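You operate a simulated robot arm through the tools that you are given. There is no shell and no other tool.

The job below is to be done with a simulated robot arm. You get a single attempt, and the scene is never put back.

TASK
Put things in order on the top of the checking table. At the end: the yellow soft clip stands where the orange wheel stood; the blue soft clip stands where the yellow soft clip stood; one of the white size blocks from the top of the checking table is on the pane of the white lamp box; the orange wheel stands on top of the white orange-tab card; whatever was shut is shut again. Leave all else as you found it, and nothing knocked over. Set down upright: white size block.

Only the result counts: the job must be done as asked and must still hold three seconds after the hand-in. Knocking over, shifting, dropping, spilling or breaking anything else fails it.

THE ROBOT
A 7-joint arm with a two-finger gripper, fixed in place. Base frame: the origin is on the floor under the middle of its stand, x ahead of it, y to its left, z up; the work surface is at about z = 0.8. Lengths are in m, angles in degrees, forces in N, time in s.
With the tool pointing down near the work surface it reaches from about 0.34 to 0.72 m from the base axis. Its first joint turns from -66.0 to 66.0 degrees. Payload 2.45 kg.
The tool frame sits at the grasp point between the pads (the TCP): z along the fingers, y along the line on which they close. The tips reach 0.026 m beyond it. The gripper opens to 0.096 m; its body begins 0.069 m behind the TCP.
Orientation is that of the tool frame in the base frame, as a unit quaternion [x, y, z, w]. With the fingers straight down and closing along the base's y, the tool's x points along the base's -x, its y along +y and its z along -z.

THE INTERFACE
- The arm moves only by the tool arm_command. Its argument "series" is one flat list of numbers, 7 for each row, row after row: the shift along the tool's x, y, z in m, then the turn, a rotation vector about the tool's x, y, z in degrees, then the finger opening in m, from 0 to 0.096. In form: [tx, ty, tz, rx, ry, rz, gripper, tx, ty, tz, rx, ry, rz, gripper, ...]. A call has 1 to 20 rows; each row shifts and turns the commanded pose from where the row before left it, along the tool's axes as they then stand. Rows are played at 5 a second. More than 0.05 m and 8.6 degrees between two rows, or a gripper value outside its range, and nothing of the call is played. Where a pose cannot be reached the arm comes as near as it can. A force on the tool above 40 N (or 10 N above the force at the start of the call, whichever is more), or a blocked arm, ends the call early, and 0.2 s more pass. The fingers move at their own pace (about 0.05 m/s each) and stop on an object; they squeeze with about 44 N. The grip force told is the motor's: it shows also when the fingers shut on nothing. Time passes only in rows, and 0.2 s behind the last, so rows that do not move let the fingers close. It gives the time, the measured TCP pose, the force on the tool (base axes), the opening and the grip force at its end, in the units of the frame above (readings bear some noise), with the torque about the TCP (base axes, N m) and any sound that the robot's microphone picked up.
- Cameras (640 x 400 px; columns grow to the right, rows downward): "scene" is fixed at [0.1865, -0.4254, 1.4052]; the picture's right is [0.45, -0.89, 0.00], its down [-0.69, -0.35, -0.63] and it looks along [0.56, 0.28, -0.78] (base axes); focal length 322 px, centre (320, 200). "wrist" rides on the gripper at [0.082, 0.003, -0.098] in the tool frame; the picture's right is [-0.04, 1.00, 0.00], its down [-0.73, -0.03, -0.68] and it looks along [-0.68, -0.03, 0.73] (tool axes); focal length 256 px, centre (320, 200). There is no depth. A picture from a camera that has moved, and an enlarged one, comes with that camera's place and axes in the base frame and with its lens. The place of the scene camera against the robot may be out by one fixed shift of up to 0.012 m in any direction.
- camera(camera): a new picture of that camera. The clock stands still meanwhile.
- inspect(camera, box): a new picture of the part [left, top, right, bottom] of that camera's present view, enlarged. The clock stands still meanwhile.
- close_job(): hands the job in; it is judged then, once.

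Nothing tells you positions but the pictures and the camera data. Unless the task says otherwise, let go and move clear before handing in.

The tools are called after "Request:" as a command line: name --argument value ..., lists and objects as JSON in quotes. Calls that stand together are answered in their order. arm_command: Moves the arm, as the interface text tells. Its arguments: {"type":"object","properties":{"series":{"type":"array"}},"required":["series"]} The other tools are called the same way: camera (camera) takes a picture; inspect (camera, box) takes an enlarged picture of a part of a camera's view; close_job () hands the job in.

At the start:

```text
time_s: 0.0
position: [0.3799, -0.0722, 1.0911]
orientation: [0.0, 1.0, 0.0, 0.0]
contact_force: [-0.6, -0.1, 0.0]
wrist_torque: [0.0, 0.02, 0.02]
finger_gap: 0.096
grip_force: 0.1
```

scene: 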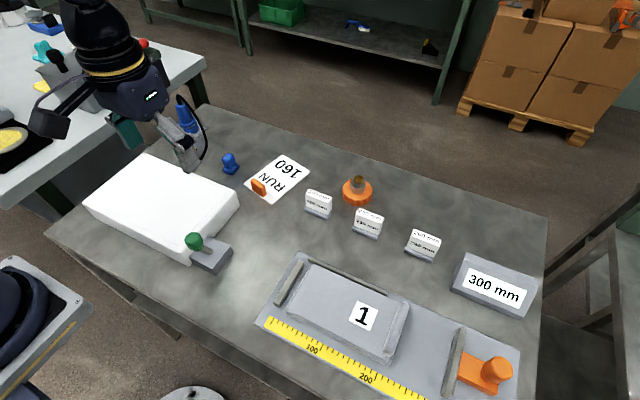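
wrist: 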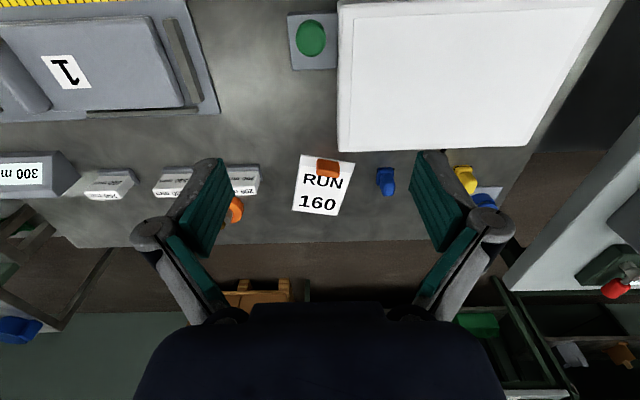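

I see the checking table with a white lamp box, a green knob on a grey block, a card marked RUN 160 with an orange tab, blue and yellow clips, three white blocks, an orange round thing and a fixture with a scale. I'll enlarge the pictures before moving anything.

Request:
inspect --camera "scene" --box '[160, 80, 400, 230]'

Request:
inspect --camera "scene" --box '[280, 150, 560, 325]'

Request:
inspect --camera "scene" --box '[50, 140, 290, 290]'

Request:
inspect --camera "scene" --box '[240, 240, 560, 400]'

Request:
inspect --camera "wrist" --box '[220, 100, 540, 300]'

Request:
inspect --camera "wrist" --box '[0, 100, 320, 300]'

```text
2.67 times, centred on (280, 155) of scene
camera zoom: at [0.1865, -0.4254, 1.4052], right [0.45, -0.89, 0.0], down [-0.69, -0.35, -0.63], along [0.56, 0.28, -0.78], focal length 858 px, centre (427, 320)
```

zoom: 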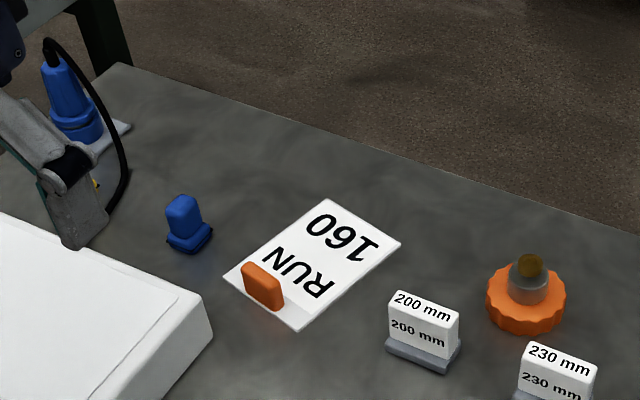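

```text
2.29 times, centred on (420, 238) of scene
camera zoom: at [0.1865, -0.4254, 1.4052], right [0.45, -0.89, 0.0], down [-0.69, -0.35, -0.63], along [0.56, 0.28, -0.78], focal length 736 px, centre (91, 114)
```

zoom: 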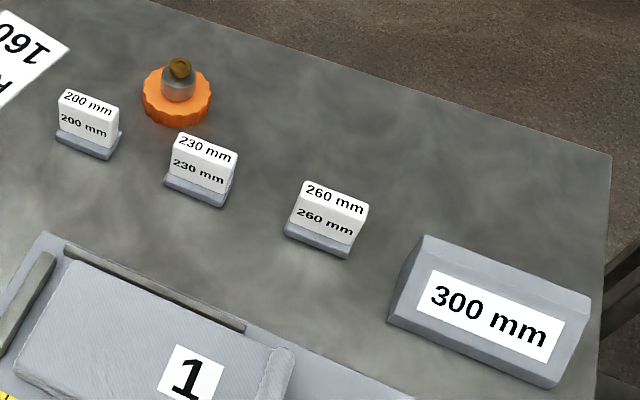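

```text
2.67 times, centred on (170, 215) of scene
camera zoom: at [0.1865, -0.4254, 1.4052], right [0.45, -0.89, 0.0], down [-0.69, -0.35, -0.63], along [0.56, 0.28, -0.78], focal length 858 px, centre (720, 160)
```

zoom: 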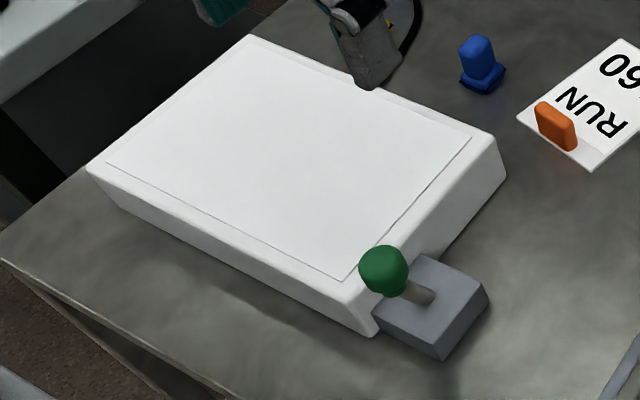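

```text
2.00 times, centred on (400, 320) of scene
camera zoom: at [0.1865, -0.4254, 1.4052], right [0.45, -0.89, 0.0], down [-0.69, -0.35, -0.63], along [0.56, 0.28, -0.78], focal length 644 px, centre (160, -40)
```

zoom: 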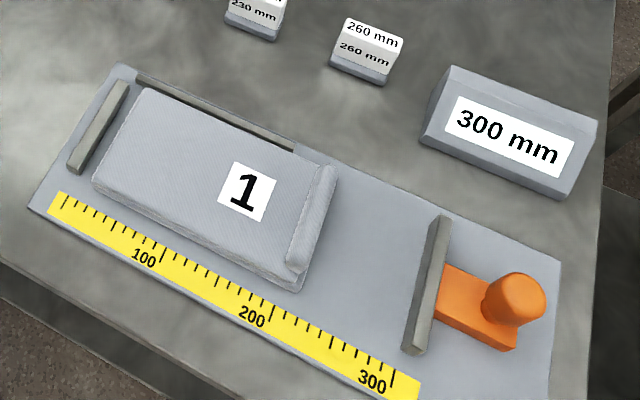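

```text
2.00 times, centred on (380, 200) of wrist
camera zoom: at [0.2971, -0.0683, 1.1889], right [0.04, 1.0, 0.0], down [0.73, -0.03, 0.68], along [0.68, -0.03, -0.73], focal length 512 px, centre (200, 200)
```

zoom: 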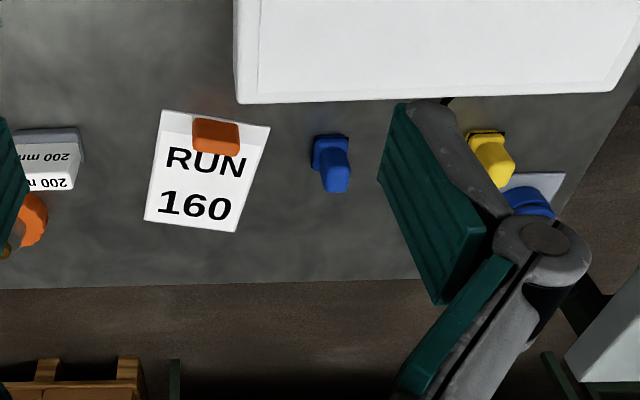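

```text
2.00 times, centred on (160, 200) of wrist
camera zoom: at [0.2971, -0.0683, 1.1889], right [0.04, 1.0, 0.0], down [0.73, -0.03, 0.68], along [0.68, -0.03, -0.73], focal length 512 px, centre (640, 200)
```

zoom: 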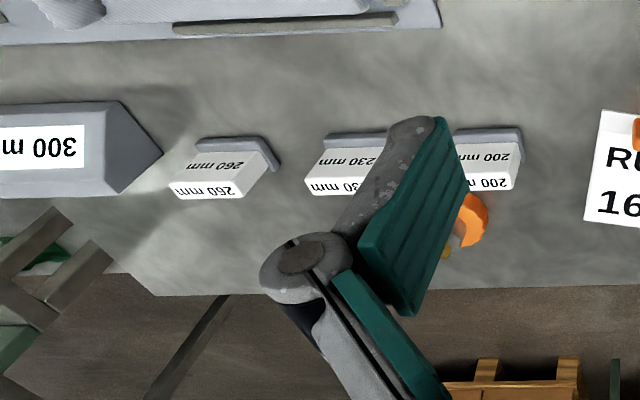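

The yellow clip sits behind the lamp box near (0.59, 0.19), and the blue clip is near (0.60, 0.04). I'll move left for a clear view of the yellow clip and the cabled blue thing beside it.

Request:
arm_command --series '[0, 0.04, 0.015, 0, 0, 0, 0.096, 0, 0.04, 0.015, 0, 0, 0, 0.096, 0, 0.04, 0.015, 0, 0, 0, 0.096, 0, 0.04, 0.015, 0, 0, 0, 0.096, 0, 0.04, 0.015, 0, 0, 0, 0.096, 0, 0.04, 0.015, 0, 0, 0, 0.096, 0, 0.01, 0, 0, 0, 0, 0.096]'

```text
time_s: 1.6
position: [0.3821, 0.1812, 1.0026]
orientation: [0.001, 1.0, 0.0, 0.0]
contact_force: [-0.2, -0.4, -0.2]
wrist_torque: [0.02, 0.0, -0.01]
finger_gap: 0.0961
grip_force: 0.0
```

The arm is now near y = 0.18, so the yellow clip should be in the middle of the wrist view. I'll take pictures from both cameras.

Request:
camera --camera "wrist"

Request:
inspect --camera "wrist" --box '[220, 100, 460, 250]'

Request:
camera --camera "scene"

```text
taken
camera wrist: at [0.2982, 0.1844, 1.1], right [0.04, 1.0, 0.0], down [0.73, -0.03, 0.68], along [0.68, -0.03, -0.73], focal length 256 px, centre (320, 200)
```

wrist: 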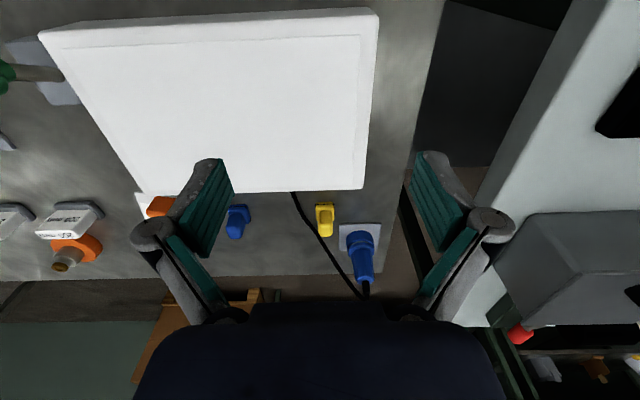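

```text
2.67 times, centred on (340, 175) of wrist
camera zoom: at [0.2982, 0.1844, 1.1], right [0.04, 1.0, 0.0], down [0.73, -0.03, 0.68], along [0.68, -0.03, -0.73], focal length 683 px, centre (267, 267)
```

zoom: 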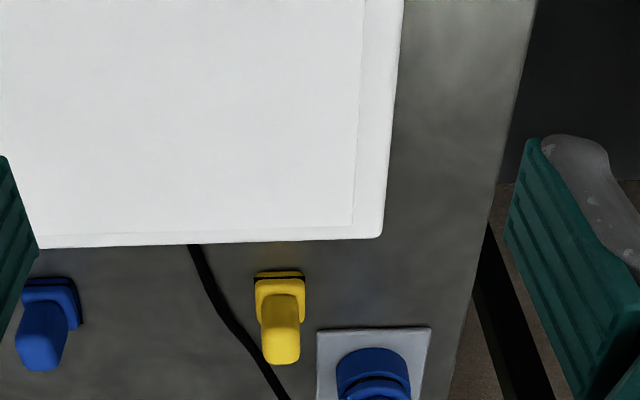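

```text
taken
```

scene: 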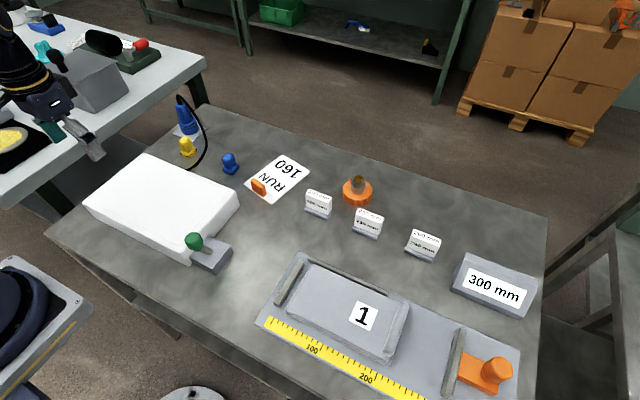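

The yellow clip stands next to a cable that runs from the lamp box to a blue plug on a white plate, and I must not touch either of those. Next I'll check whether the lamp box top is a bare pane or a lid, and what the green lever does.

Request:
inspect --camera "scene" --box '[60, 140, 260, 290]'

Request:
inspect --camera "wrist" --box '[20, 0, 400, 200]'

Request:
inspect --camera "scene" --box '[160, 90, 260, 180]'

Request:
inspect --camera "scene" --box '[170, 220, 250, 280]'

Request:
inspect --camera "scene" --box '[290, 160, 390, 245]'

```text
2.67 times, centred on (160, 215) of scene
camera zoom: at [0.1865, -0.4254, 1.4052], right [0.45, -0.89, 0.0], down [-0.69, -0.35, -0.63], along [0.56, 0.28, -0.78], focal length 858 px, centre (747, 160)
```

zoom: 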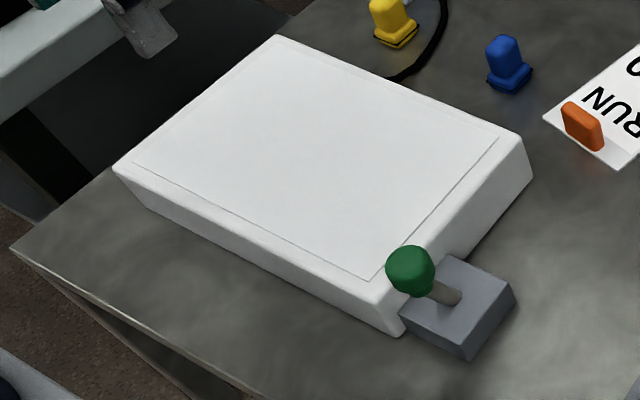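

```text
1.68 times, centred on (210, 100) of wrist
camera zoom: at [0.2982, 0.1844, 1.1], right [0.04, 1.0, 0.0], down [0.73, -0.03, 0.68], along [0.68, -0.03, -0.73], focal length 431 px, centre (505, 368)
```

zoom: 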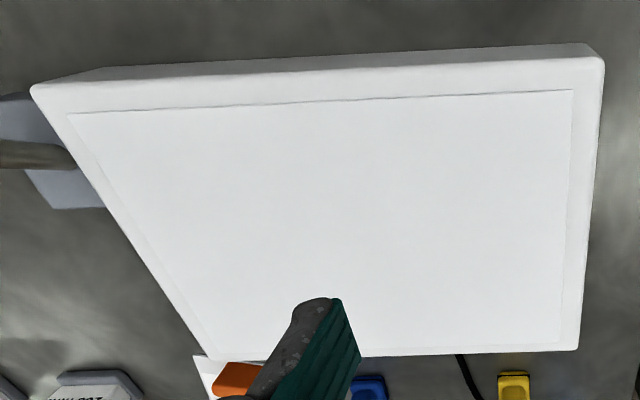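

```text
4.44 times, centred on (210, 135) of scene
camera zoom: at [0.1865, -0.4254, 1.4052], right [0.45, -0.89, 0.0], down [-0.69, -0.35, -0.63], along [0.56, 0.28, -0.78], focal length 1430 px, centre (809, 489)
```

zoom: 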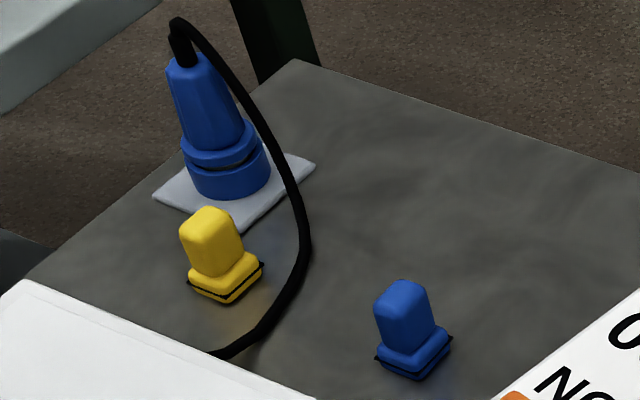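

```text
6.67 times, centred on (210, 250) of scene
camera zoom: at [0.1865, -0.4254, 1.4052], right [0.45, -0.89, 0.0], down [-0.69, -0.35, -0.63], along [0.56, 0.28, -0.78], focal length 2146 px, centre (1053, -133)
```

zoom: 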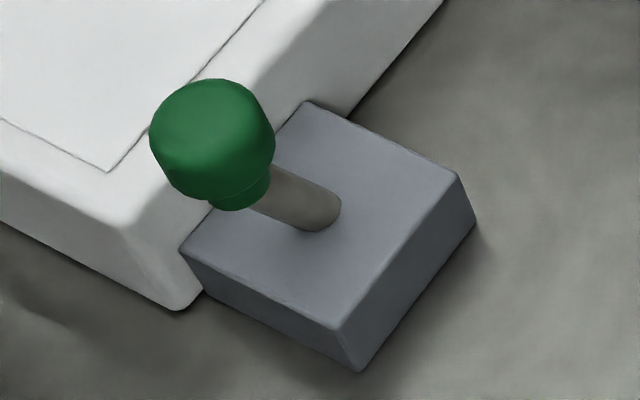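

```text
4.71 times, centred on (340, 202) of scene
camera zoom: at [0.1865, -0.4254, 1.4052], right [0.45, -0.89, 0.0], down [-0.69, -0.35, -0.63], along [0.56, 0.28, -0.78], focal length 1515 px, centre (226, 188)
```

zoom: 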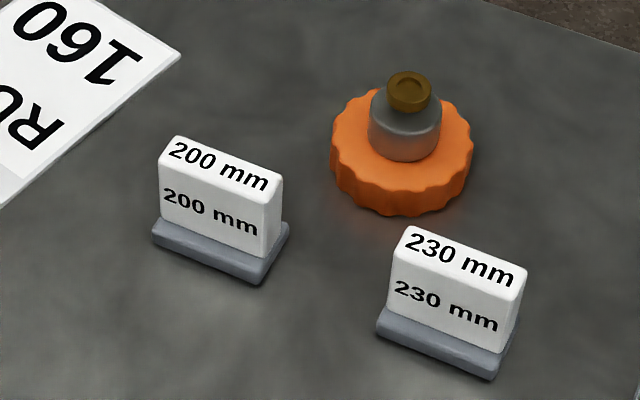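

Nothing on the lamp box looks like a lid: the top is a pane with a thin outline, and I'll leave the lever and cable alone. Next I'll go over to the wheel and the size blocks, near (0.66, -0.29), to measure them from the wrist.

Request:
arm_command --series '[0, -0.04, 0, 0, 0, 0, 0.096, 0, -0.04, 0, 0, 0, 0, 0.096, 0, -0.04, 0, 0, 0, 0, 0.096, 0, -0.04, 0, 0, 0, 0, 0.096, 0, -0.04, 0, 0, 0, 0, 0.096, 0, -0.04, 0, 0, 0, 0, 0.096, 0, -0.04, 0, 0, 0, 0, 0.096, 0, -0.04, 0, 0, 0, 0, 0.096, 0, -0.04, 0, 0, 0, 0, 0.096, 0, -0.04, 0, 0, 0, 0, 0.096, 0, -0.04, 0, 0, 0, 0, 0.096, 0, -0.025, 0, 0, 0, 0, 0.096, -0.03, 0, 0, 0, 0, 0, 0.096, -0.03, 0, 0, 0, 0, 0, 0.096, 0, 0, 0, 0, 0, 0, 0.096]'

Request:
camera --camera "wrist"

Request:
inspect --camera "wrist" --box '[240, 120, 400, 220]'

```text
time_s: 4.8
position: [0.4387, -0.2888, 1.0017]
orientation: [0.0, 1.0, -0.001, -0.001]
contact_force: [0.4, 0.1, 0.6]
wrist_torque: [0.0, -0.01, 0.02]
finger_gap: 0.0962
grip_force: 0.1
```

```text
taken
camera wrist: at [0.3569, -0.285, 1.0987], right [0.04, 1.0, 0.0], down [0.73, -0.03, 0.68], along [0.68, -0.03, -0.73], focal length 256 px, centre (320, 200)
```

wrist: 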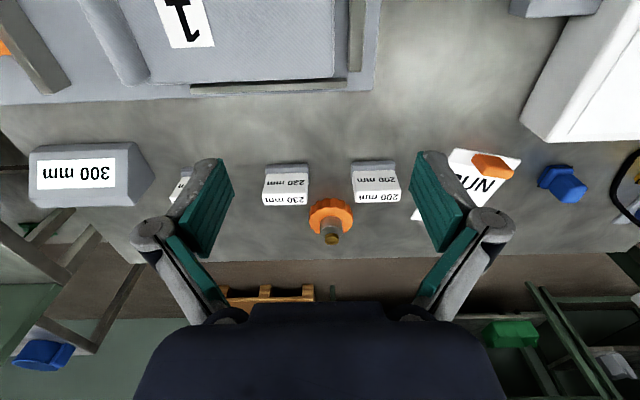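

```text
4.00 times, centred on (320, 170) of wrist
camera zoom: at [0.3569, -0.285, 1.0987], right [0.04, 1.0, 0.0], down [0.73, -0.03, 0.68], along [0.68, -0.03, -0.73], focal length 1024 px, centre (320, 320)
```

zoom: 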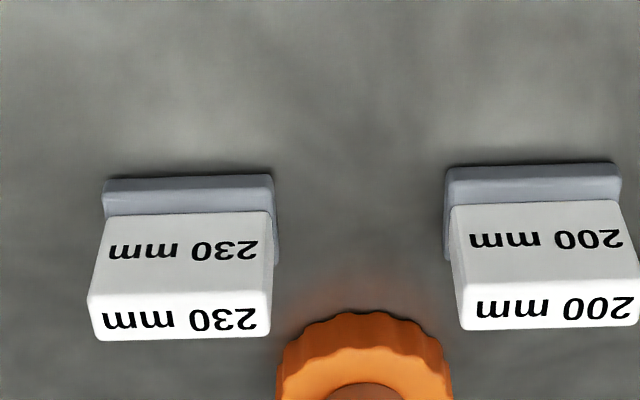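

The wheel stands just behind and between the 230 mm and 200 mm blocks. I'll enlarge it to work out its place and height.

Request:
inspect --camera "wrist" --box '[280, 180, 380, 260]'

Request:
inspect --camera "scene" --box '[330, 165, 390, 210]'

```text
5.00 times, centred on (330, 220) of wrist
camera zoom: at [0.3569, -0.285, 1.0987], right [0.04, 1.0, 0.0], down [0.73, -0.03, 0.68], along [0.68, -0.03, -0.73], focal length 1280 px, centre (270, 100)
```

zoom: 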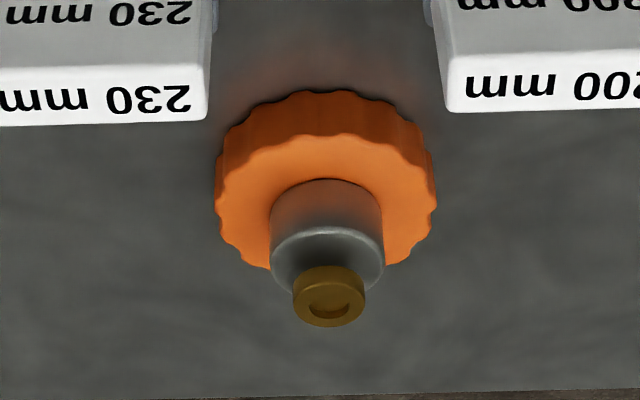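

```text
8.89 times, centred on (360, 188) of scene
camera zoom: at [0.1865, -0.4254, 1.4052], right [0.45, -0.89, 0.0], down [-0.69, -0.35, -0.63], along [0.56, 0.28, -0.78], focal length 2861 px, centre (-36, 311)
```

zoom: 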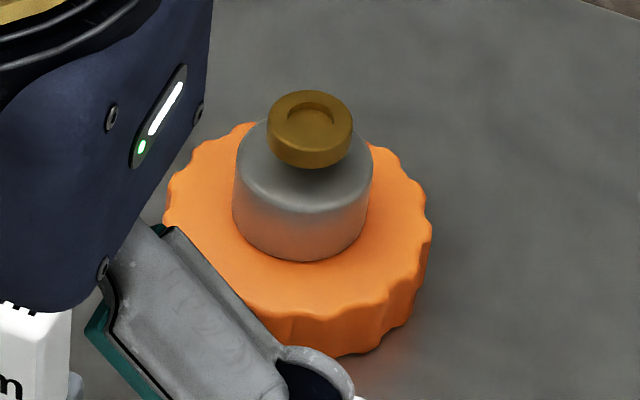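

The wheel's centre works out at about (0.668, -0.280). Its disc is about 0.022 high, its hub about 0.037 wide and it reaches to about z = 0.845, with a brass tip on top. I'll check the gripper's shape from the scene camera before reaching in.

Request:
camera --camera "scene"

Request:
inspect --camera "scene" --box '[200, 80, 440, 240]'

```text
taken
```

scene: 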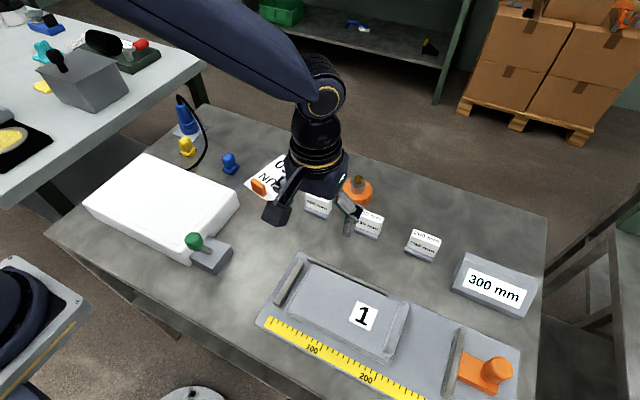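

```text
2.50 times, centred on (320, 160) of scene
camera zoom: at [0.1865, -0.4254, 1.4052], right [0.45, -0.89, 0.0], down [-0.69, -0.35, -0.63], along [0.56, 0.28, -0.78], focal length 805 px, centre (320, 300)
```

zoom: 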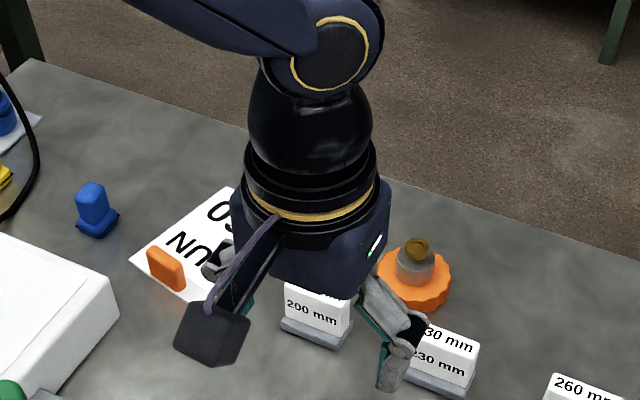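

The gripper body is roughly 0.09 m across, with the camera bracket on the robot's side. I'll move forward and down for a closer look at the wheel.

Request:
arm_command --series '[-0.032, 0.0016, 0.008, 0, 0, 0, 0.07, -0.032, 0.0016, 0.008, 0, 0, 0, 0.07, -0.032, 0.0016, 0.008, 0, 0, 0, 0.07, -0.032, 0.0016, 0.008, 0, 0, 0, 0.07, -0.032, 0.0016, 0.008, 0, 0, 0, 0.07, 0, 0, 0, 0, 0, 0, 0.07]'

Request:
camera --camera "wrist"

Request:
camera --camera "scene"

```text
time_s: 6.2
position: [0.5991, -0.281, 0.9614]
orientation: [-0.001, 1.0, 0.001, 0.001]
contact_force: [-0.1, 0.0, -0.3]
wrist_torque: [-0.01, -0.03, 0.02]
finger_gap: 0.07
grip_force: 0.1
```

```text
taken
camera wrist: at [0.5161, -0.277, 1.0588], right [0.04, 1.0, 0.0], down [0.73, -0.03, 0.68], along [0.68, -0.03, -0.73], focal length 256 px, centre (320, 200)
```

wrist: 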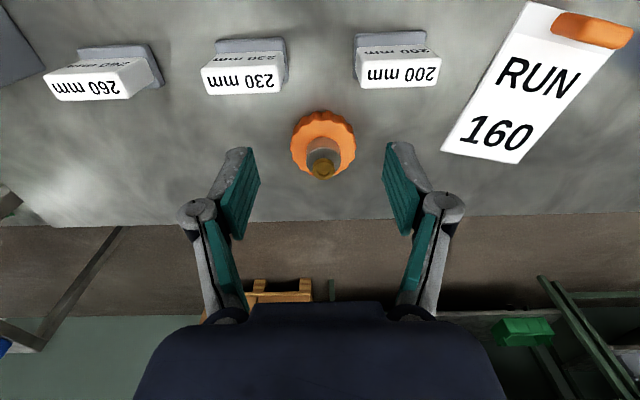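

```text
taken
```

scene: 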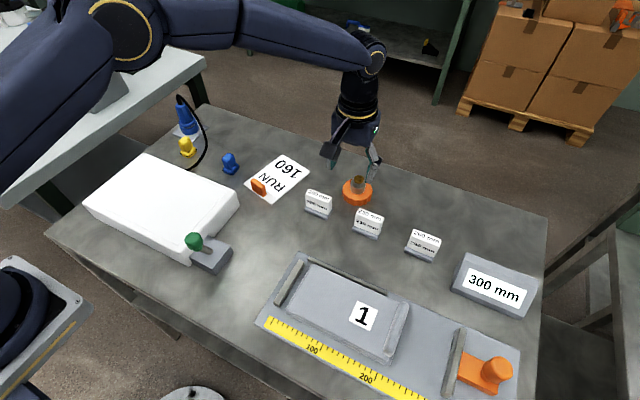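

The wheel is straight ahead between the open fingers. I'll enlarge it to fix its centre.

Request:
inspect --camera "wrist" --box '[260, 90, 388, 200]'

Request:
inspect --camera "wrist" --box '[190, 10, 450, 190]'

Request:
inspect --camera "wrist" --box '[400, 0, 640, 190]'

```text
3.64 times, centred on (324, 145) of wrist
camera zoom: at [0.5161, -0.277, 1.0588], right [0.04, 1.0, 0.0], down [0.73, -0.03, 0.68], along [0.68, -0.03, -0.73], focal length 931 px, centre (306, 400)
```

zoom: 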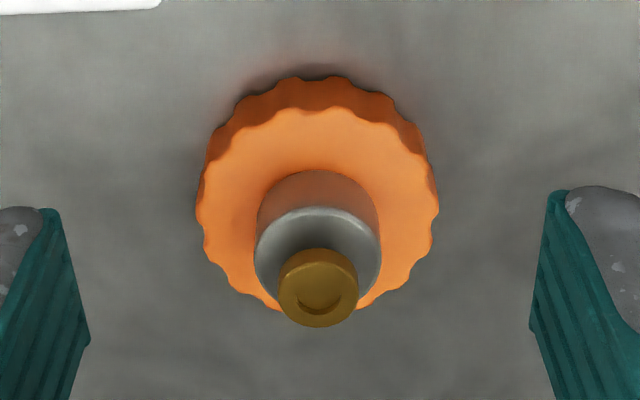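

```text
2.22 times, centred on (320, 100) of wrist
camera zoom: at [0.5161, -0.277, 1.0588], right [0.04, 1.0, 0.0], down [0.73, -0.03, 0.68], along [0.68, -0.03, -0.73], focal length 569 px, centre (320, 422)
```

zoom: 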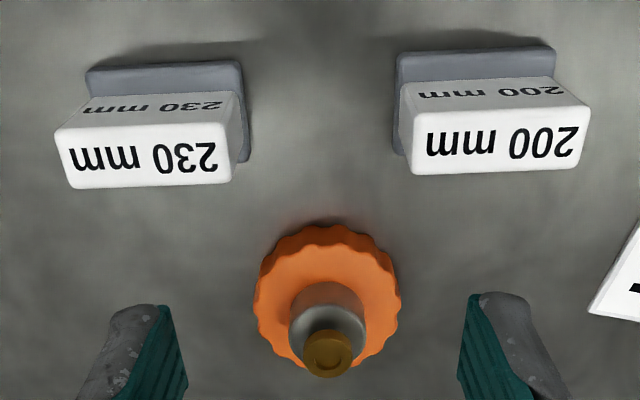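

```text
2.11 times, centred on (520, 95) of wrist
camera zoom: at [0.5161, -0.277, 1.0588], right [0.04, 1.0, 0.0], down [0.73, -0.03, 0.68], along [0.68, -0.03, -0.73], focal length 539 px, centre (-101, 421)
```

zoom: 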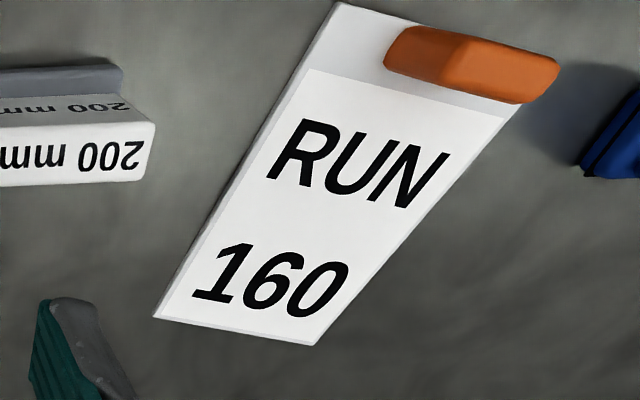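

The wheel's centre comes out at (0.666, -0.280), with its disc top at about z = 0.82. I'll move over it and stop at z = 0.90 to check that the arm reaches that far.

Request:
arm_command --series '[-0.034, 0.001, 0.02, 0, 0, 0, 0.07, -0.033, 0, 0.02, 0, 0, 0, 0.07, 0, 0, 0.02, 0, 0, 0, 0.07, 0, 0, 0, 0, 0, 0, 0.07]'

Request:
camera --camera "wrist"

Request:
inspect --camera "scene" --box '[300, 120, 420, 220]'

```text
time_s: 7.2
position: [0.6664, -0.278, 0.9009]
orientation: [0.0, 1.0, 0.001, 0.001]
contact_force: [-0.1, 0.8, -0.1]
wrist_torque: [0.0, -0.01, 0.0]
finger_gap: 0.0702
grip_force: 0.1
```

```text
taken
camera wrist: at [0.5837, -0.2742, 0.9985], right [0.04, 1.0, 0.0], down [0.73, -0.03, 0.68], along [0.68, -0.03, -0.73], focal length 256 px, centre (320, 200)
```

wrist: 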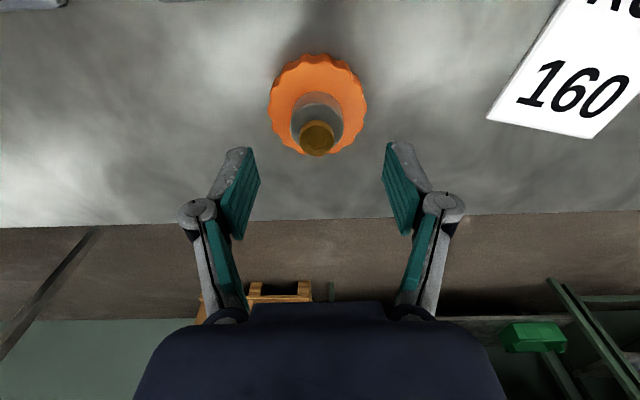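

```text
4.00 times, centred on (360, 170) of scene
camera zoom: at [0.1865, -0.4254, 1.4052], right [0.45, -0.89, 0.0], down [-0.69, -0.35, -0.63], along [0.56, 0.28, -0.78], focal length 1288 px, centre (160, 320)
```

zoom: 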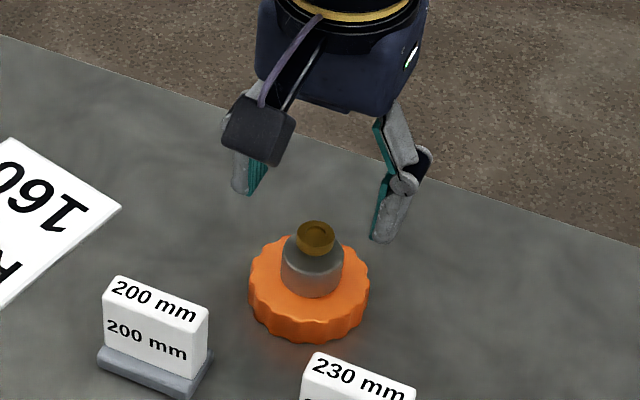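

The arm reaches over the wheel at (0.666, -0.278). I'll enlarge the wrist view once more to check the alignment before going down.

Request:
inspect --camera "wrist" --box '[248, 40, 392, 160]'

```text
3.33 times, centred on (320, 100) of wrist
camera zoom: at [0.5837, -0.2742, 0.9985], right [0.04, 1.0, 0.0], down [0.73, -0.03, 0.68], along [0.68, -0.03, -0.73], focal length 853 px, centre (320, 533)
```

zoom: 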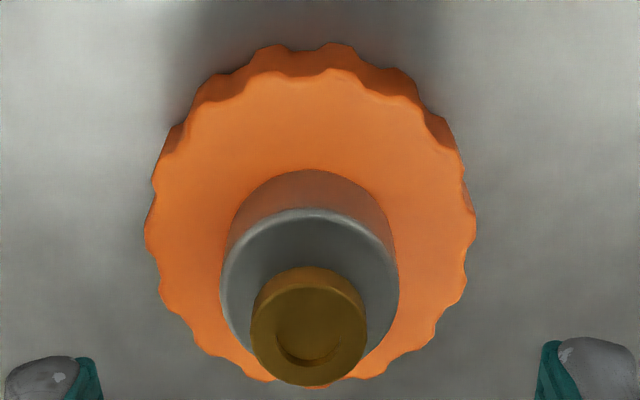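

The wheel's centre is at (0.666, -0.280), so I'll shift 2 mm in y. Then I'll lower the tips to just above the disc and close on the hub.

Request:
arm_command --series '[0.001, -0.002, 0.02, 0, 0, 0, 0.07, 0, 0, 0.02, 0, 0, 0, 0.07, 0, 0, 0.009, 0, 0, 0, 0.07, 0, 0, 0, 0, 0, 0, 0.07]'

Request:
inspect --camera "scene" --box '[310, 140, 410, 220]'

Request:
camera --camera "wrist"

```text
time_s: 8.2
position: [0.6633, -0.2795, 0.8542]
orientation: [0.0, 1.0, 0.0, -0.001]
contact_force: [0.5, 0.4, 0.1]
wrist_torque: [-0.03, 0.0, 0.0]
finger_gap: 0.0698
grip_force: 0.1
out of reach, approached as far as the arm can: row 3
```

```text
5.00 times, centred on (360, 180) of scene
camera zoom: at [0.1865, -0.4254, 1.4052], right [0.45, -0.89, 0.0], down [-0.69, -0.35, -0.63], along [0.56, 0.28, -0.78], focal length 1609 px, centre (120, 300)
```

zoom: 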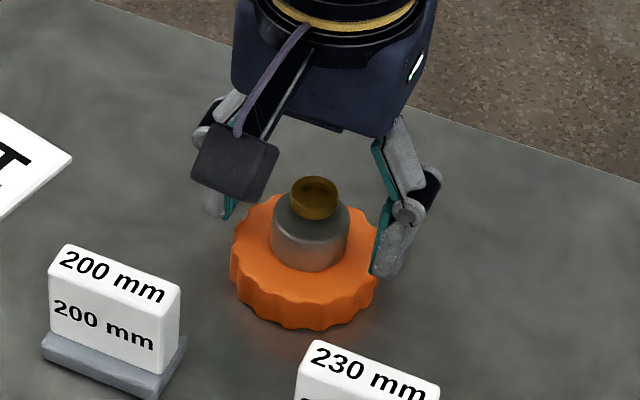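

```text
taken
camera wrist: at [0.5807, -0.2752, 0.9514], right [0.04, 1.0, 0.0], down [0.73, -0.03, 0.68], along [0.68, -0.03, -0.73], focal length 256 px, centre (320, 200)
```

wrist: 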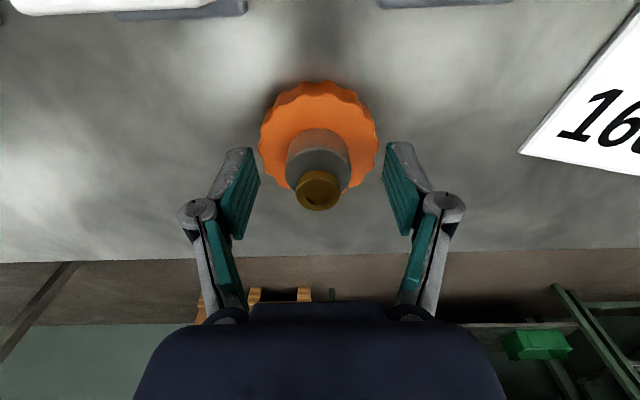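

The arm is at its reach limit 3 mm short in x, but the hub lies well between the pads. I'll close on the hub now.

Request:
arm_command --series '[0, 0, 0, 0, 0, 0, 0.02, 0, 0, 0, 0, 0, 0, 0.02, 0, 0, 0, 0, 0, 0, 0.02, 0, 0, 0, 0, 0, 0, 0.02]'

Request:
inspect --camera "scene" --box '[310, 140, 410, 220]'

Request:
camera --camera "wrist"

```text
time_s: 9.2
position: [0.6627, -0.2801, 0.8542]
orientation: [0.0, 1.0, 0.0, 0.0]
contact_force: [-0.5, -1.1, 0.8]
wrist_torque: [-0.05, 0.05, 0.02]
finger_gap: 0.0347
grip_force: 44.0
```

```text
5.00 times, centred on (360, 180) of scene
camera zoom: at [0.1864, -0.4254, 1.4052], right [0.45, -0.89, 0.0], down [-0.69, -0.35, -0.63], along [0.56, 0.28, -0.78], focal length 1609 px, centre (120, 300)
```

zoom: 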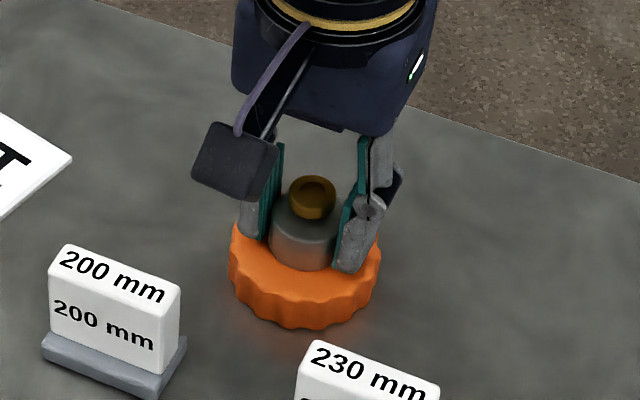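

```text
taken
camera wrist: at [0.5807, -0.2752, 0.9517], right [0.04, 1.0, 0.0], down [0.73, -0.03, 0.68], along [0.68, -0.03, -0.73], focal length 256 px, centre (320, 200)
```

wrist: 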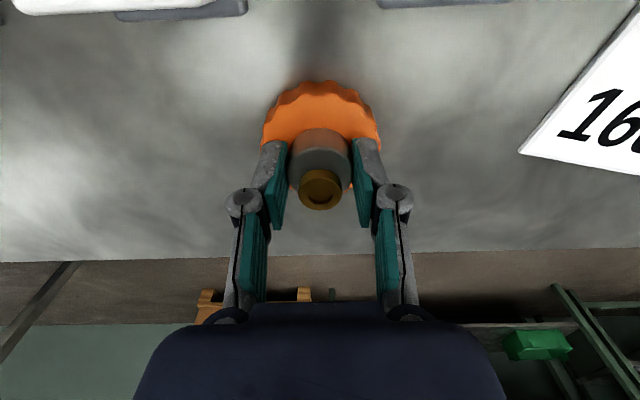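

The grip is firm at 34.7 mm and 44 N. I'll lift straight up slowly and check that the wheel comes along level.

Request:
arm_command --series '[0, 0, -0.01, 0, 0, 0, 0.02, 0, 0, -0.02, 0, 0, 0, 0.02, 0, 0, -0.03, 0, 0, 0, 0.02, 0, 0, -0.03, 0, 0, 0, 0.02, 0, 0, 0, 0, 0, 0, 0.02]'

Request:
camera --camera "scene"

Request:
camera --camera "wrist"

```text
time_s: 10.4
position: [0.6623, -0.2778, 0.942]
orientation: [0.0, 1.0, 0.001, 0.0]
contact_force: [0.3, 0.2, 0.1]
wrist_torque: [0.01, -0.02, -0.04]
finger_gap: 0.0199
grip_force: 0.0
```

```text
taken
```

scene: 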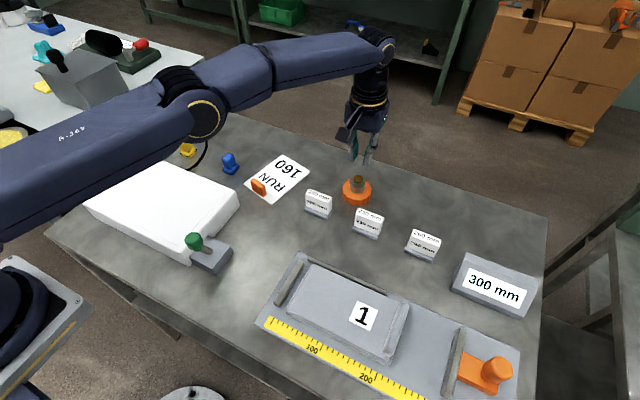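

```text
taken
camera wrist: at [0.5802, -0.2738, 1.0399], right [0.04, 1.0, 0.0], down [0.73, -0.03, 0.68], along [0.68, -0.03, -0.73], focal length 256 px, centre (320, 200)
```

wrist: 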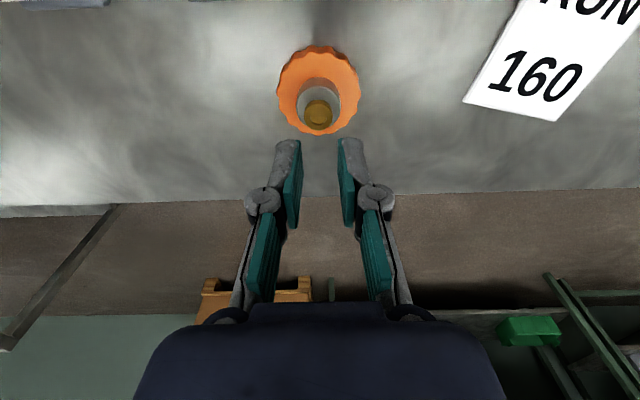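

The fingers slipped off the hub, and the wheel is still standing where it was. I'll regrip lower on the hub, with the tips almost on the disc, then pull up a few millimetres and read the force.

Request:
arm_command --series '[-0.002, -0.001, 0, 0, 0, 0, 0.06, 0, 0, 0, 0, 0, 0, 0.06, 0, 0, 0.03, 0, 0, 0, 0.06, 0, 0, 0.03, 0, 0, 0, 0.06, 0, 0, 0.02, 0, 0, 0, 0.06, 0, 0, 0.008, 0, 0, 0, 0.06, 0, 0, 0.005, 0, 0, 0, 0.06, 0, 0, 0, 0, 0, 0, 0.06]'

Request:
inspect --camera "scene" --box '[330, 155, 390, 205]'

Request:
inspect --camera "wrist" --box '[220, 60, 420, 220]'

```text
time_s: 12.2
position: [0.6644, -0.2793, 0.8496]
orientation: [0.0, 1.0, 0.0, 0.001]
contact_force: [-0.5, -1.3, 0.3]
wrist_torque: [0.0, 0.02, 0.02]
finger_gap: 0.0598
grip_force: 0.1
```

```text
8.00 times, centred on (360, 180) of scene
camera zoom: at [0.1865, -0.4254, 1.4052], right [0.45, -0.89, 0.0], down [-0.69, -0.35, -0.63], along [0.56, 0.28, -0.78], focal length 2575 px, centre (0, 360)
```

zoom: 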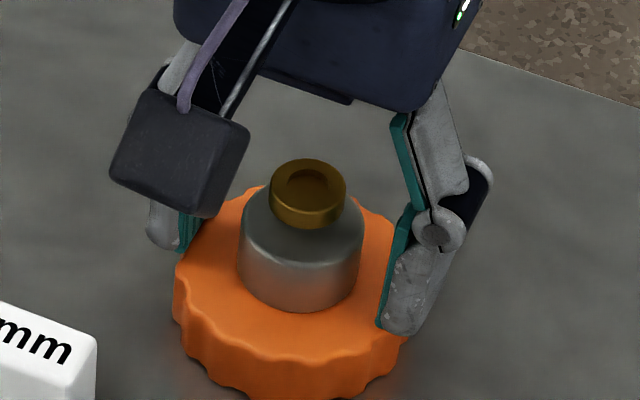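

```text
2.50 times, centred on (320, 140) of wrist
camera zoom: at [0.5806, -0.2744, 0.9467], right [0.04, 1.0, 0.0], down [0.73, -0.03, 0.68], along [0.68, -0.03, -0.73], focal length 640 px, centre (320, 350)
```

zoom: 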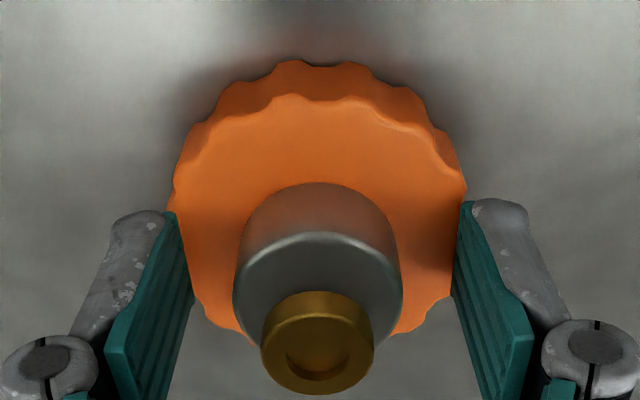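

The tips are now a few millimetres above the disc with the hub centred between the pads. I'll close fully and pull up 3 mm to read the force.

Request:
arm_command --series '[0, 0, 0, 0, 0, 0, 0.0, 0, 0, 0, 0, 0, 0, 0.0, 0, 0, 0, 0, 0, 0, 0.0, 0, 0, 0, 0, 0, 0, 0.0, 0, 0, -0.002, 0, 0, 0, 0.0]'

Request:
arm_command --series '[0, 0, -0.002, 0, 0, 0, 0.0]'

Request:
inspect --camera "scene" --box '[330, 155, 390, 205]'

```text
time_s: 13.4
position: [0.6633, -0.2784, 0.8509]
orientation: [-0.001, 1.0, 0.0, 0.001]
contact_force: [-0.1, 0.2, 0.0]
wrist_torque: [0.02, -0.04, 0.02]
finger_gap: 0.0347
grip_force: 43.9
```

```text
time_s: 13.8
position: [0.6628, -0.2785, 0.8529]
orientation: [-0.001, 1.0, 0.0, 0.0]
contact_force: [0.2, -0.6, -2.1]
wrist_torque: [0.0, -0.01, 0.0]
finger_gap: 0.0348
grip_force: 44.2
```

```text
8.00 times, centred on (360, 180) of scene
camera zoom: at [0.1865, -0.4254, 1.4052], right [0.45, -0.89, 0.0], down [-0.7, -0.35, -0.63], along [0.56, 0.28, -0.78], focal length 2575 px, centre (0, 360)
```

zoom: 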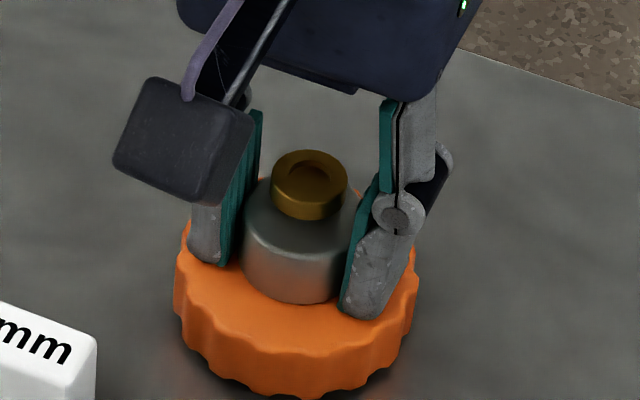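

The force reads about -2 N, which looks like a light wheel starting to lift. I'll keep rising in small steps and watch for slip.

Request:
arm_command --series '[0, 0, -0.002, 0, 0, 0, 0.0, 0, 0, -0.002, 0, 0, 0, 0.0]'

Request:
inspect --camera "scene" --box '[330, 155, 390, 205]'

Request:
inspect --camera "wrist" --box '[220, 60, 420, 220]'

```text
time_s: 14.4
position: [0.6649, -0.2777, 0.8581]
orientation: [0.001, 1.0, 0.0, 0.0]
contact_force: [0.8, 0.0, -1.6]
wrist_torque: [-0.01, -0.02, -0.01]
finger_gap: 0.035
grip_force: 43.7
```

```text
8.00 times, centred on (360, 180) of scene
camera zoom: at [0.1865, -0.4254, 1.4052], right [0.45, -0.89, 0.0], down [-0.7, -0.35, -0.63], along [0.56, 0.28, -0.78], focal length 2575 px, centre (0, 360)
```

zoom: 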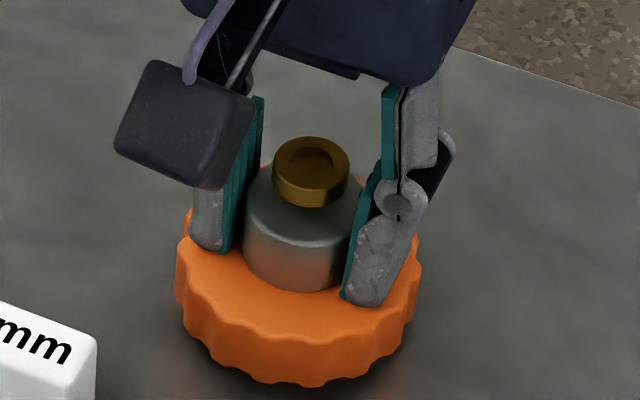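

```text
2.50 times, centred on (320, 140) of wrist
camera zoom: at [0.5815, -0.2749, 0.9555], right [0.04, 1.0, 0.0], down [0.73, -0.03, 0.68], along [0.68, -0.03, -0.73], focal length 640 px, centre (320, 350)
```

zoom: 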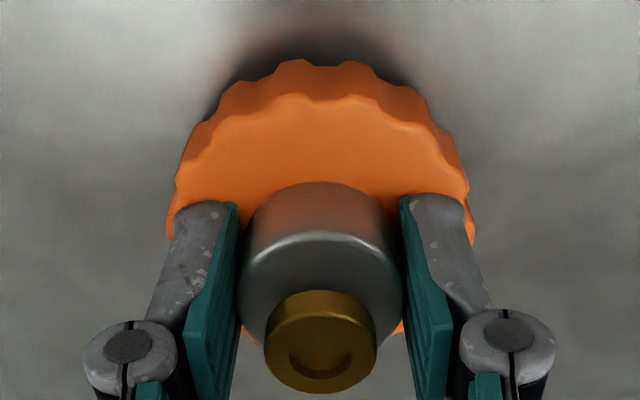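

The wheel is coming up level, about 0.2 kg with the tips close to the disc. I'll continue gently upward to about 3 cm of clearance.

Request:
arm_command --series '[0, 0, -0.003, 0, 0, 0, 0.0, 0, 0, -0.004, 0, 0, 0, 0.0, 0, 0, -0.005, 0, 0, 0, 0.0, 0, 0, -0.005, 0, 0, 0, 0.0, 0, 0, -0.005, 0, 0, 0, 0.0, 0, 0, -0.003, 0, 0, 0, 0.0, 0, 0, 0, 0, 0, 0, 0.0]'

Request:
inspect --camera "scene" --box '[310, 130, 410, 210]'

Request:
inspect --camera "wrist" --box '[220, 60, 420, 220]'

```text
time_s: 16.0
position: [0.6652, -0.2789, 0.8821]
orientation: [0.0, 1.0, 0.0, -0.001]
contact_force: [0.5, 0.3, -2.3]
wrist_torque: [-0.03, -0.02, 0.0]
finger_gap: 0.0349
grip_force: 44.4
```

```text
5.00 times, centred on (360, 170) of scene
camera zoom: at [0.1865, -0.4254, 1.4052], right [0.45, -0.89, 0.0], down [-0.7, -0.35, -0.63], along [0.56, 0.28, -0.78], focal length 1609 px, centre (120, 350)
```

zoom: 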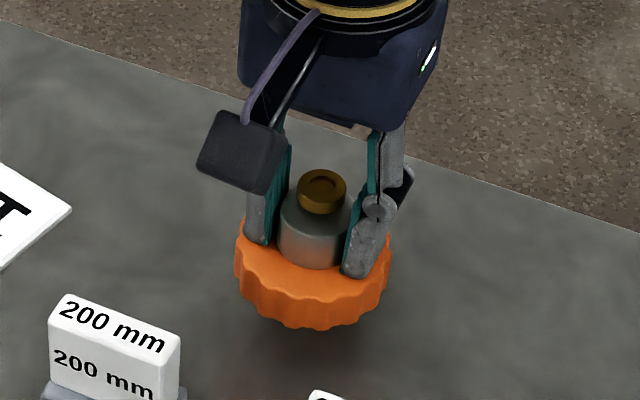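

```text
2.50 times, centred on (320, 140) of wrist
camera zoom: at [0.5832, -0.2751, 0.9804], right [0.04, 1.0, 0.0], down [0.73, -0.03, 0.68], along [0.68, -0.03, -0.73], focal length 640 px, centre (320, 350)
```

zoom: 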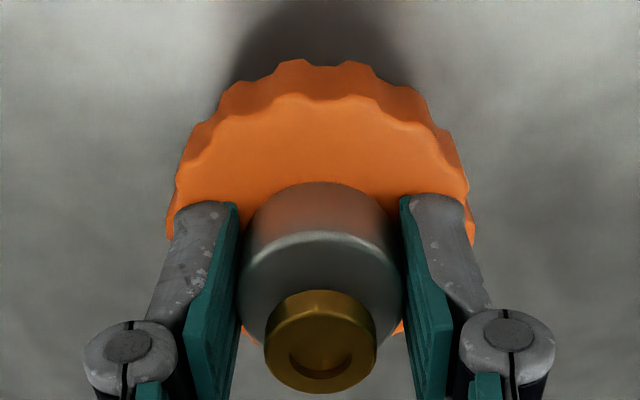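

The wheel is held level at z = 0.882. I'll carry it gently sideways to above the text part of the card, putting its centre near (0.638, -0.080).

Request:
arm_command --series '[0.001, 0.006, 0, 0, 0, 0, 0.0, 0.002, 0.012, 0, 0, 0, 0, 0.0, 0.002, 0.014, 0, 0, 0, 0, 0.0, 0.002, 0.015, 0, 0, 0, 0, 0.0, 0.002, 0.015, 0, 0, 0, 0, 0.0, 0.002, 0.015, 0, 0, 0, 0, 0.0, 0.002, 0.015, 0, 0, 0, 0, 0.0, 0.002, 0.015, 0, 0, 0, 0, 0.0, 0.002, 0.015, 0, 0, 0, 0, 0.0, 0.002, 0.015, 0, 0, 0, 0, 0.0, 0.002, 0.015, 0, 0, 0, 0, 0.0, 0.002, 0.014, 0, 0, 0, 0, 0.0, 0.002, 0.014, 0, 0, 0, 0, 0.0, 0.002, 0.012, 0, 0, 0, 0, 0.0, 0.002, 0.006, 0, 0, 0, 0, 0.0, 0, 0.002, 0, 0, 0, 0, 0.0, 0, 0, 0, 0, 0, 0, 0.0]'

Request:
camera --camera "scene"

Request:
camera --camera "wrist"

```text
time_s: 19.6
position: [0.6344, -0.0793, 0.8825]
orientation: [0.0, 1.0, 0.0, 0.0]
contact_force: [-1.0, 0.5, -2.2]
wrist_torque: [0.0, 0.02, 0.02]
finger_gap: 0.0347
grip_force: 43.8
```

```text
taken
```

scene: 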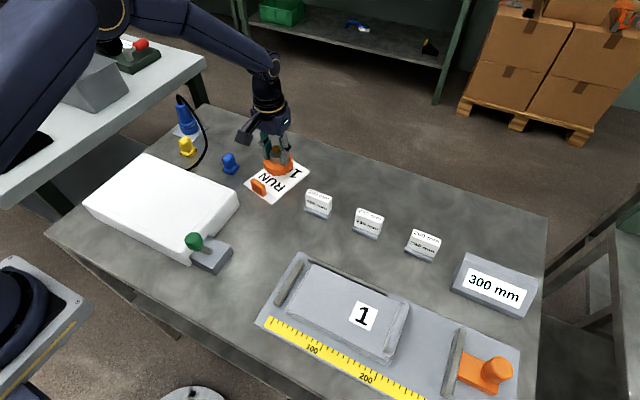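

```text
taken
camera wrist: at [0.5527, -0.0756, 0.9801], right [0.04, 1.0, 0.0], down [0.73, -0.03, 0.68], along [0.68, -0.03, -0.73], focal length 256 px, centre (320, 200)
```

wrist: 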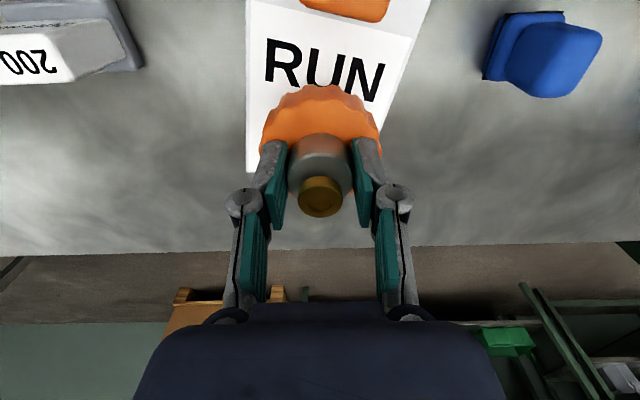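

The wheel hangs over the text area, clear of the orange tab. I'll lower it slowly and stop when I feel contact.

Request:
arm_command --series '[0, 0, 0.006, 0, 0, 0, 0.0, 0, 0, 0.006, 0, 0, 0, 0.0, 0, 0, 0.006, 0, 0, 0, 0.0, 0, 0, 0.005, 0, 0, 0, 0.0, 0, 0, 0.002, 0, 0, 0, 0.0, 0, 0, 0, 0, 0, 0, 0.0]'

Request:
inspect --camera "scene" --box '[230, 110, 330, 210]'

```text
time_s: 21.0
position: [0.6359, -0.0817, 0.8581]
orientation: [0.0, 1.0, 0.0, 0.0]
contact_force: [-0.5, -0.6, -1.2]
wrist_torque: [-0.03, 0.01, -0.02]
finger_gap: 0.0347
grip_force: 44.1
```

```text
4.00 times, centred on (280, 160) of scene
camera zoom: at [0.1865, -0.4254, 1.4052], right [0.45, -0.89, 0.0], down [-0.7, -0.35, -0.63], along [0.56, 0.28, -0.78], focal length 1288 px, centre (480, 360)
```

zoom: 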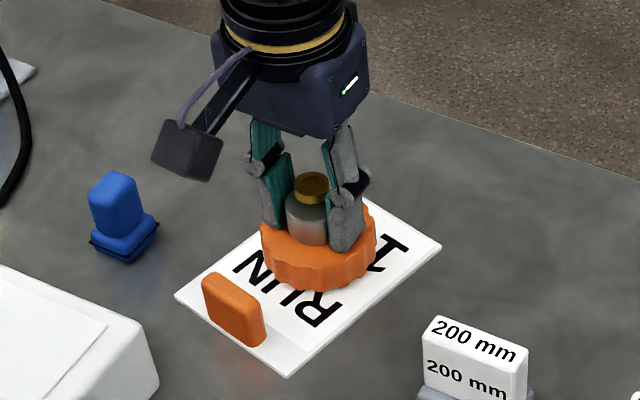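

The wheel is just above the card. I'll go down a millimetre at a time, reading the force.

Request:
arm_command --series '[0, 0, 0.001, 0, 0, 0, 0.0, 0, 0, 0.001, 0, 0, 0, 0.0]'

Request:
arm_command --series '[0, 0, 0.001, 0, 0, 0, 0.0]'

Request:
arm_command --series '[0, 0, 0.001, 0, 0, 0, 0.0]'

```text
time_s: 21.6
position: [0.6341, -0.0802, 0.8555]
orientation: [0.0, 1.0, 0.0, 0.0]
contact_force: [-0.2, 0.7, -2.2]
wrist_torque: [0.03, 0.0, -0.05]
finger_gap: 0.0348
grip_force: 43.3
```

```text
time_s: 22.0
position: [0.6356, -0.0801, 0.8551]
orientation: [0.0, 1.0, 0.001, 0.0]
contact_force: [0.2, -0.4, -2.2]
wrist_torque: [0.04, -0.02, -0.05]
finger_gap: 0.0349
grip_force: 43.7
```

```text
time_s: 22.4
position: [0.635, -0.0801, 0.8534]
orientation: [0.0, 1.0, 0.0, -0.001]
contact_force: [-0.6, 1.0, -2.0]
wrist_torque: [0.0, 0.02, 0.03]
finger_gap: 0.0347
grip_force: 43.9
```

No contact yet at z = 0.8534, so I'll keep lowering a millimetre at a time.

Request:
arm_command --series '[0, 0, 0.001, 0, 0, 0, 0.0]'

Request:
arm_command --series '[0, 0, 0.001, 0, 0, 0, 0.0]'

Request:
inspect --camera "scene" --box '[250, 130, 310, 190]'

```text
time_s: 22.8
position: [0.635, -0.0799, 0.8529]
orientation: [0.0, 1.0, 0.0, 0.0]
contact_force: [0.2, -0.8, 0.7]
wrist_torque: [-0.05, -0.02, 0.01]
finger_gap: 0.0348
grip_force: 44.2
```

```text
time_s: 23.2
position: [0.6364, -0.0806, 0.8538]
orientation: [0.0, 1.0, 0.0, 0.001]
contact_force: [-4.6, 3.0, 13.1]
wrist_torque: [0.08, 0.25, 0.01]
finger_gap: 0.0348
grip_force: 44.5
```

```text
6.67 times, centred on (280, 160) of scene
camera zoom: at [0.1861, -0.4253, 1.4052], right [0.45, -0.89, 0.0], down [-0.69, -0.35, -0.63], along [0.56, 0.28, -0.78], focal length 2146 px, centre (587, 467)
```

zoom: 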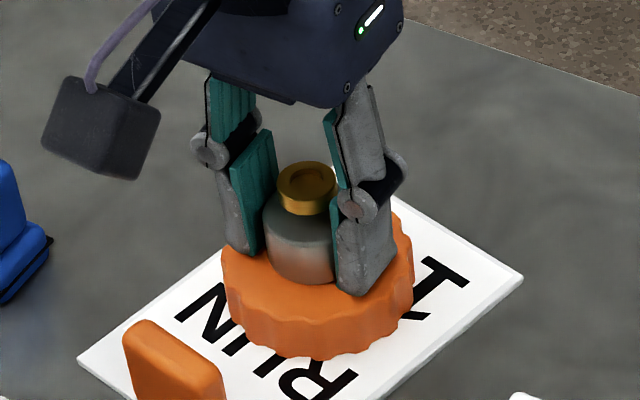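

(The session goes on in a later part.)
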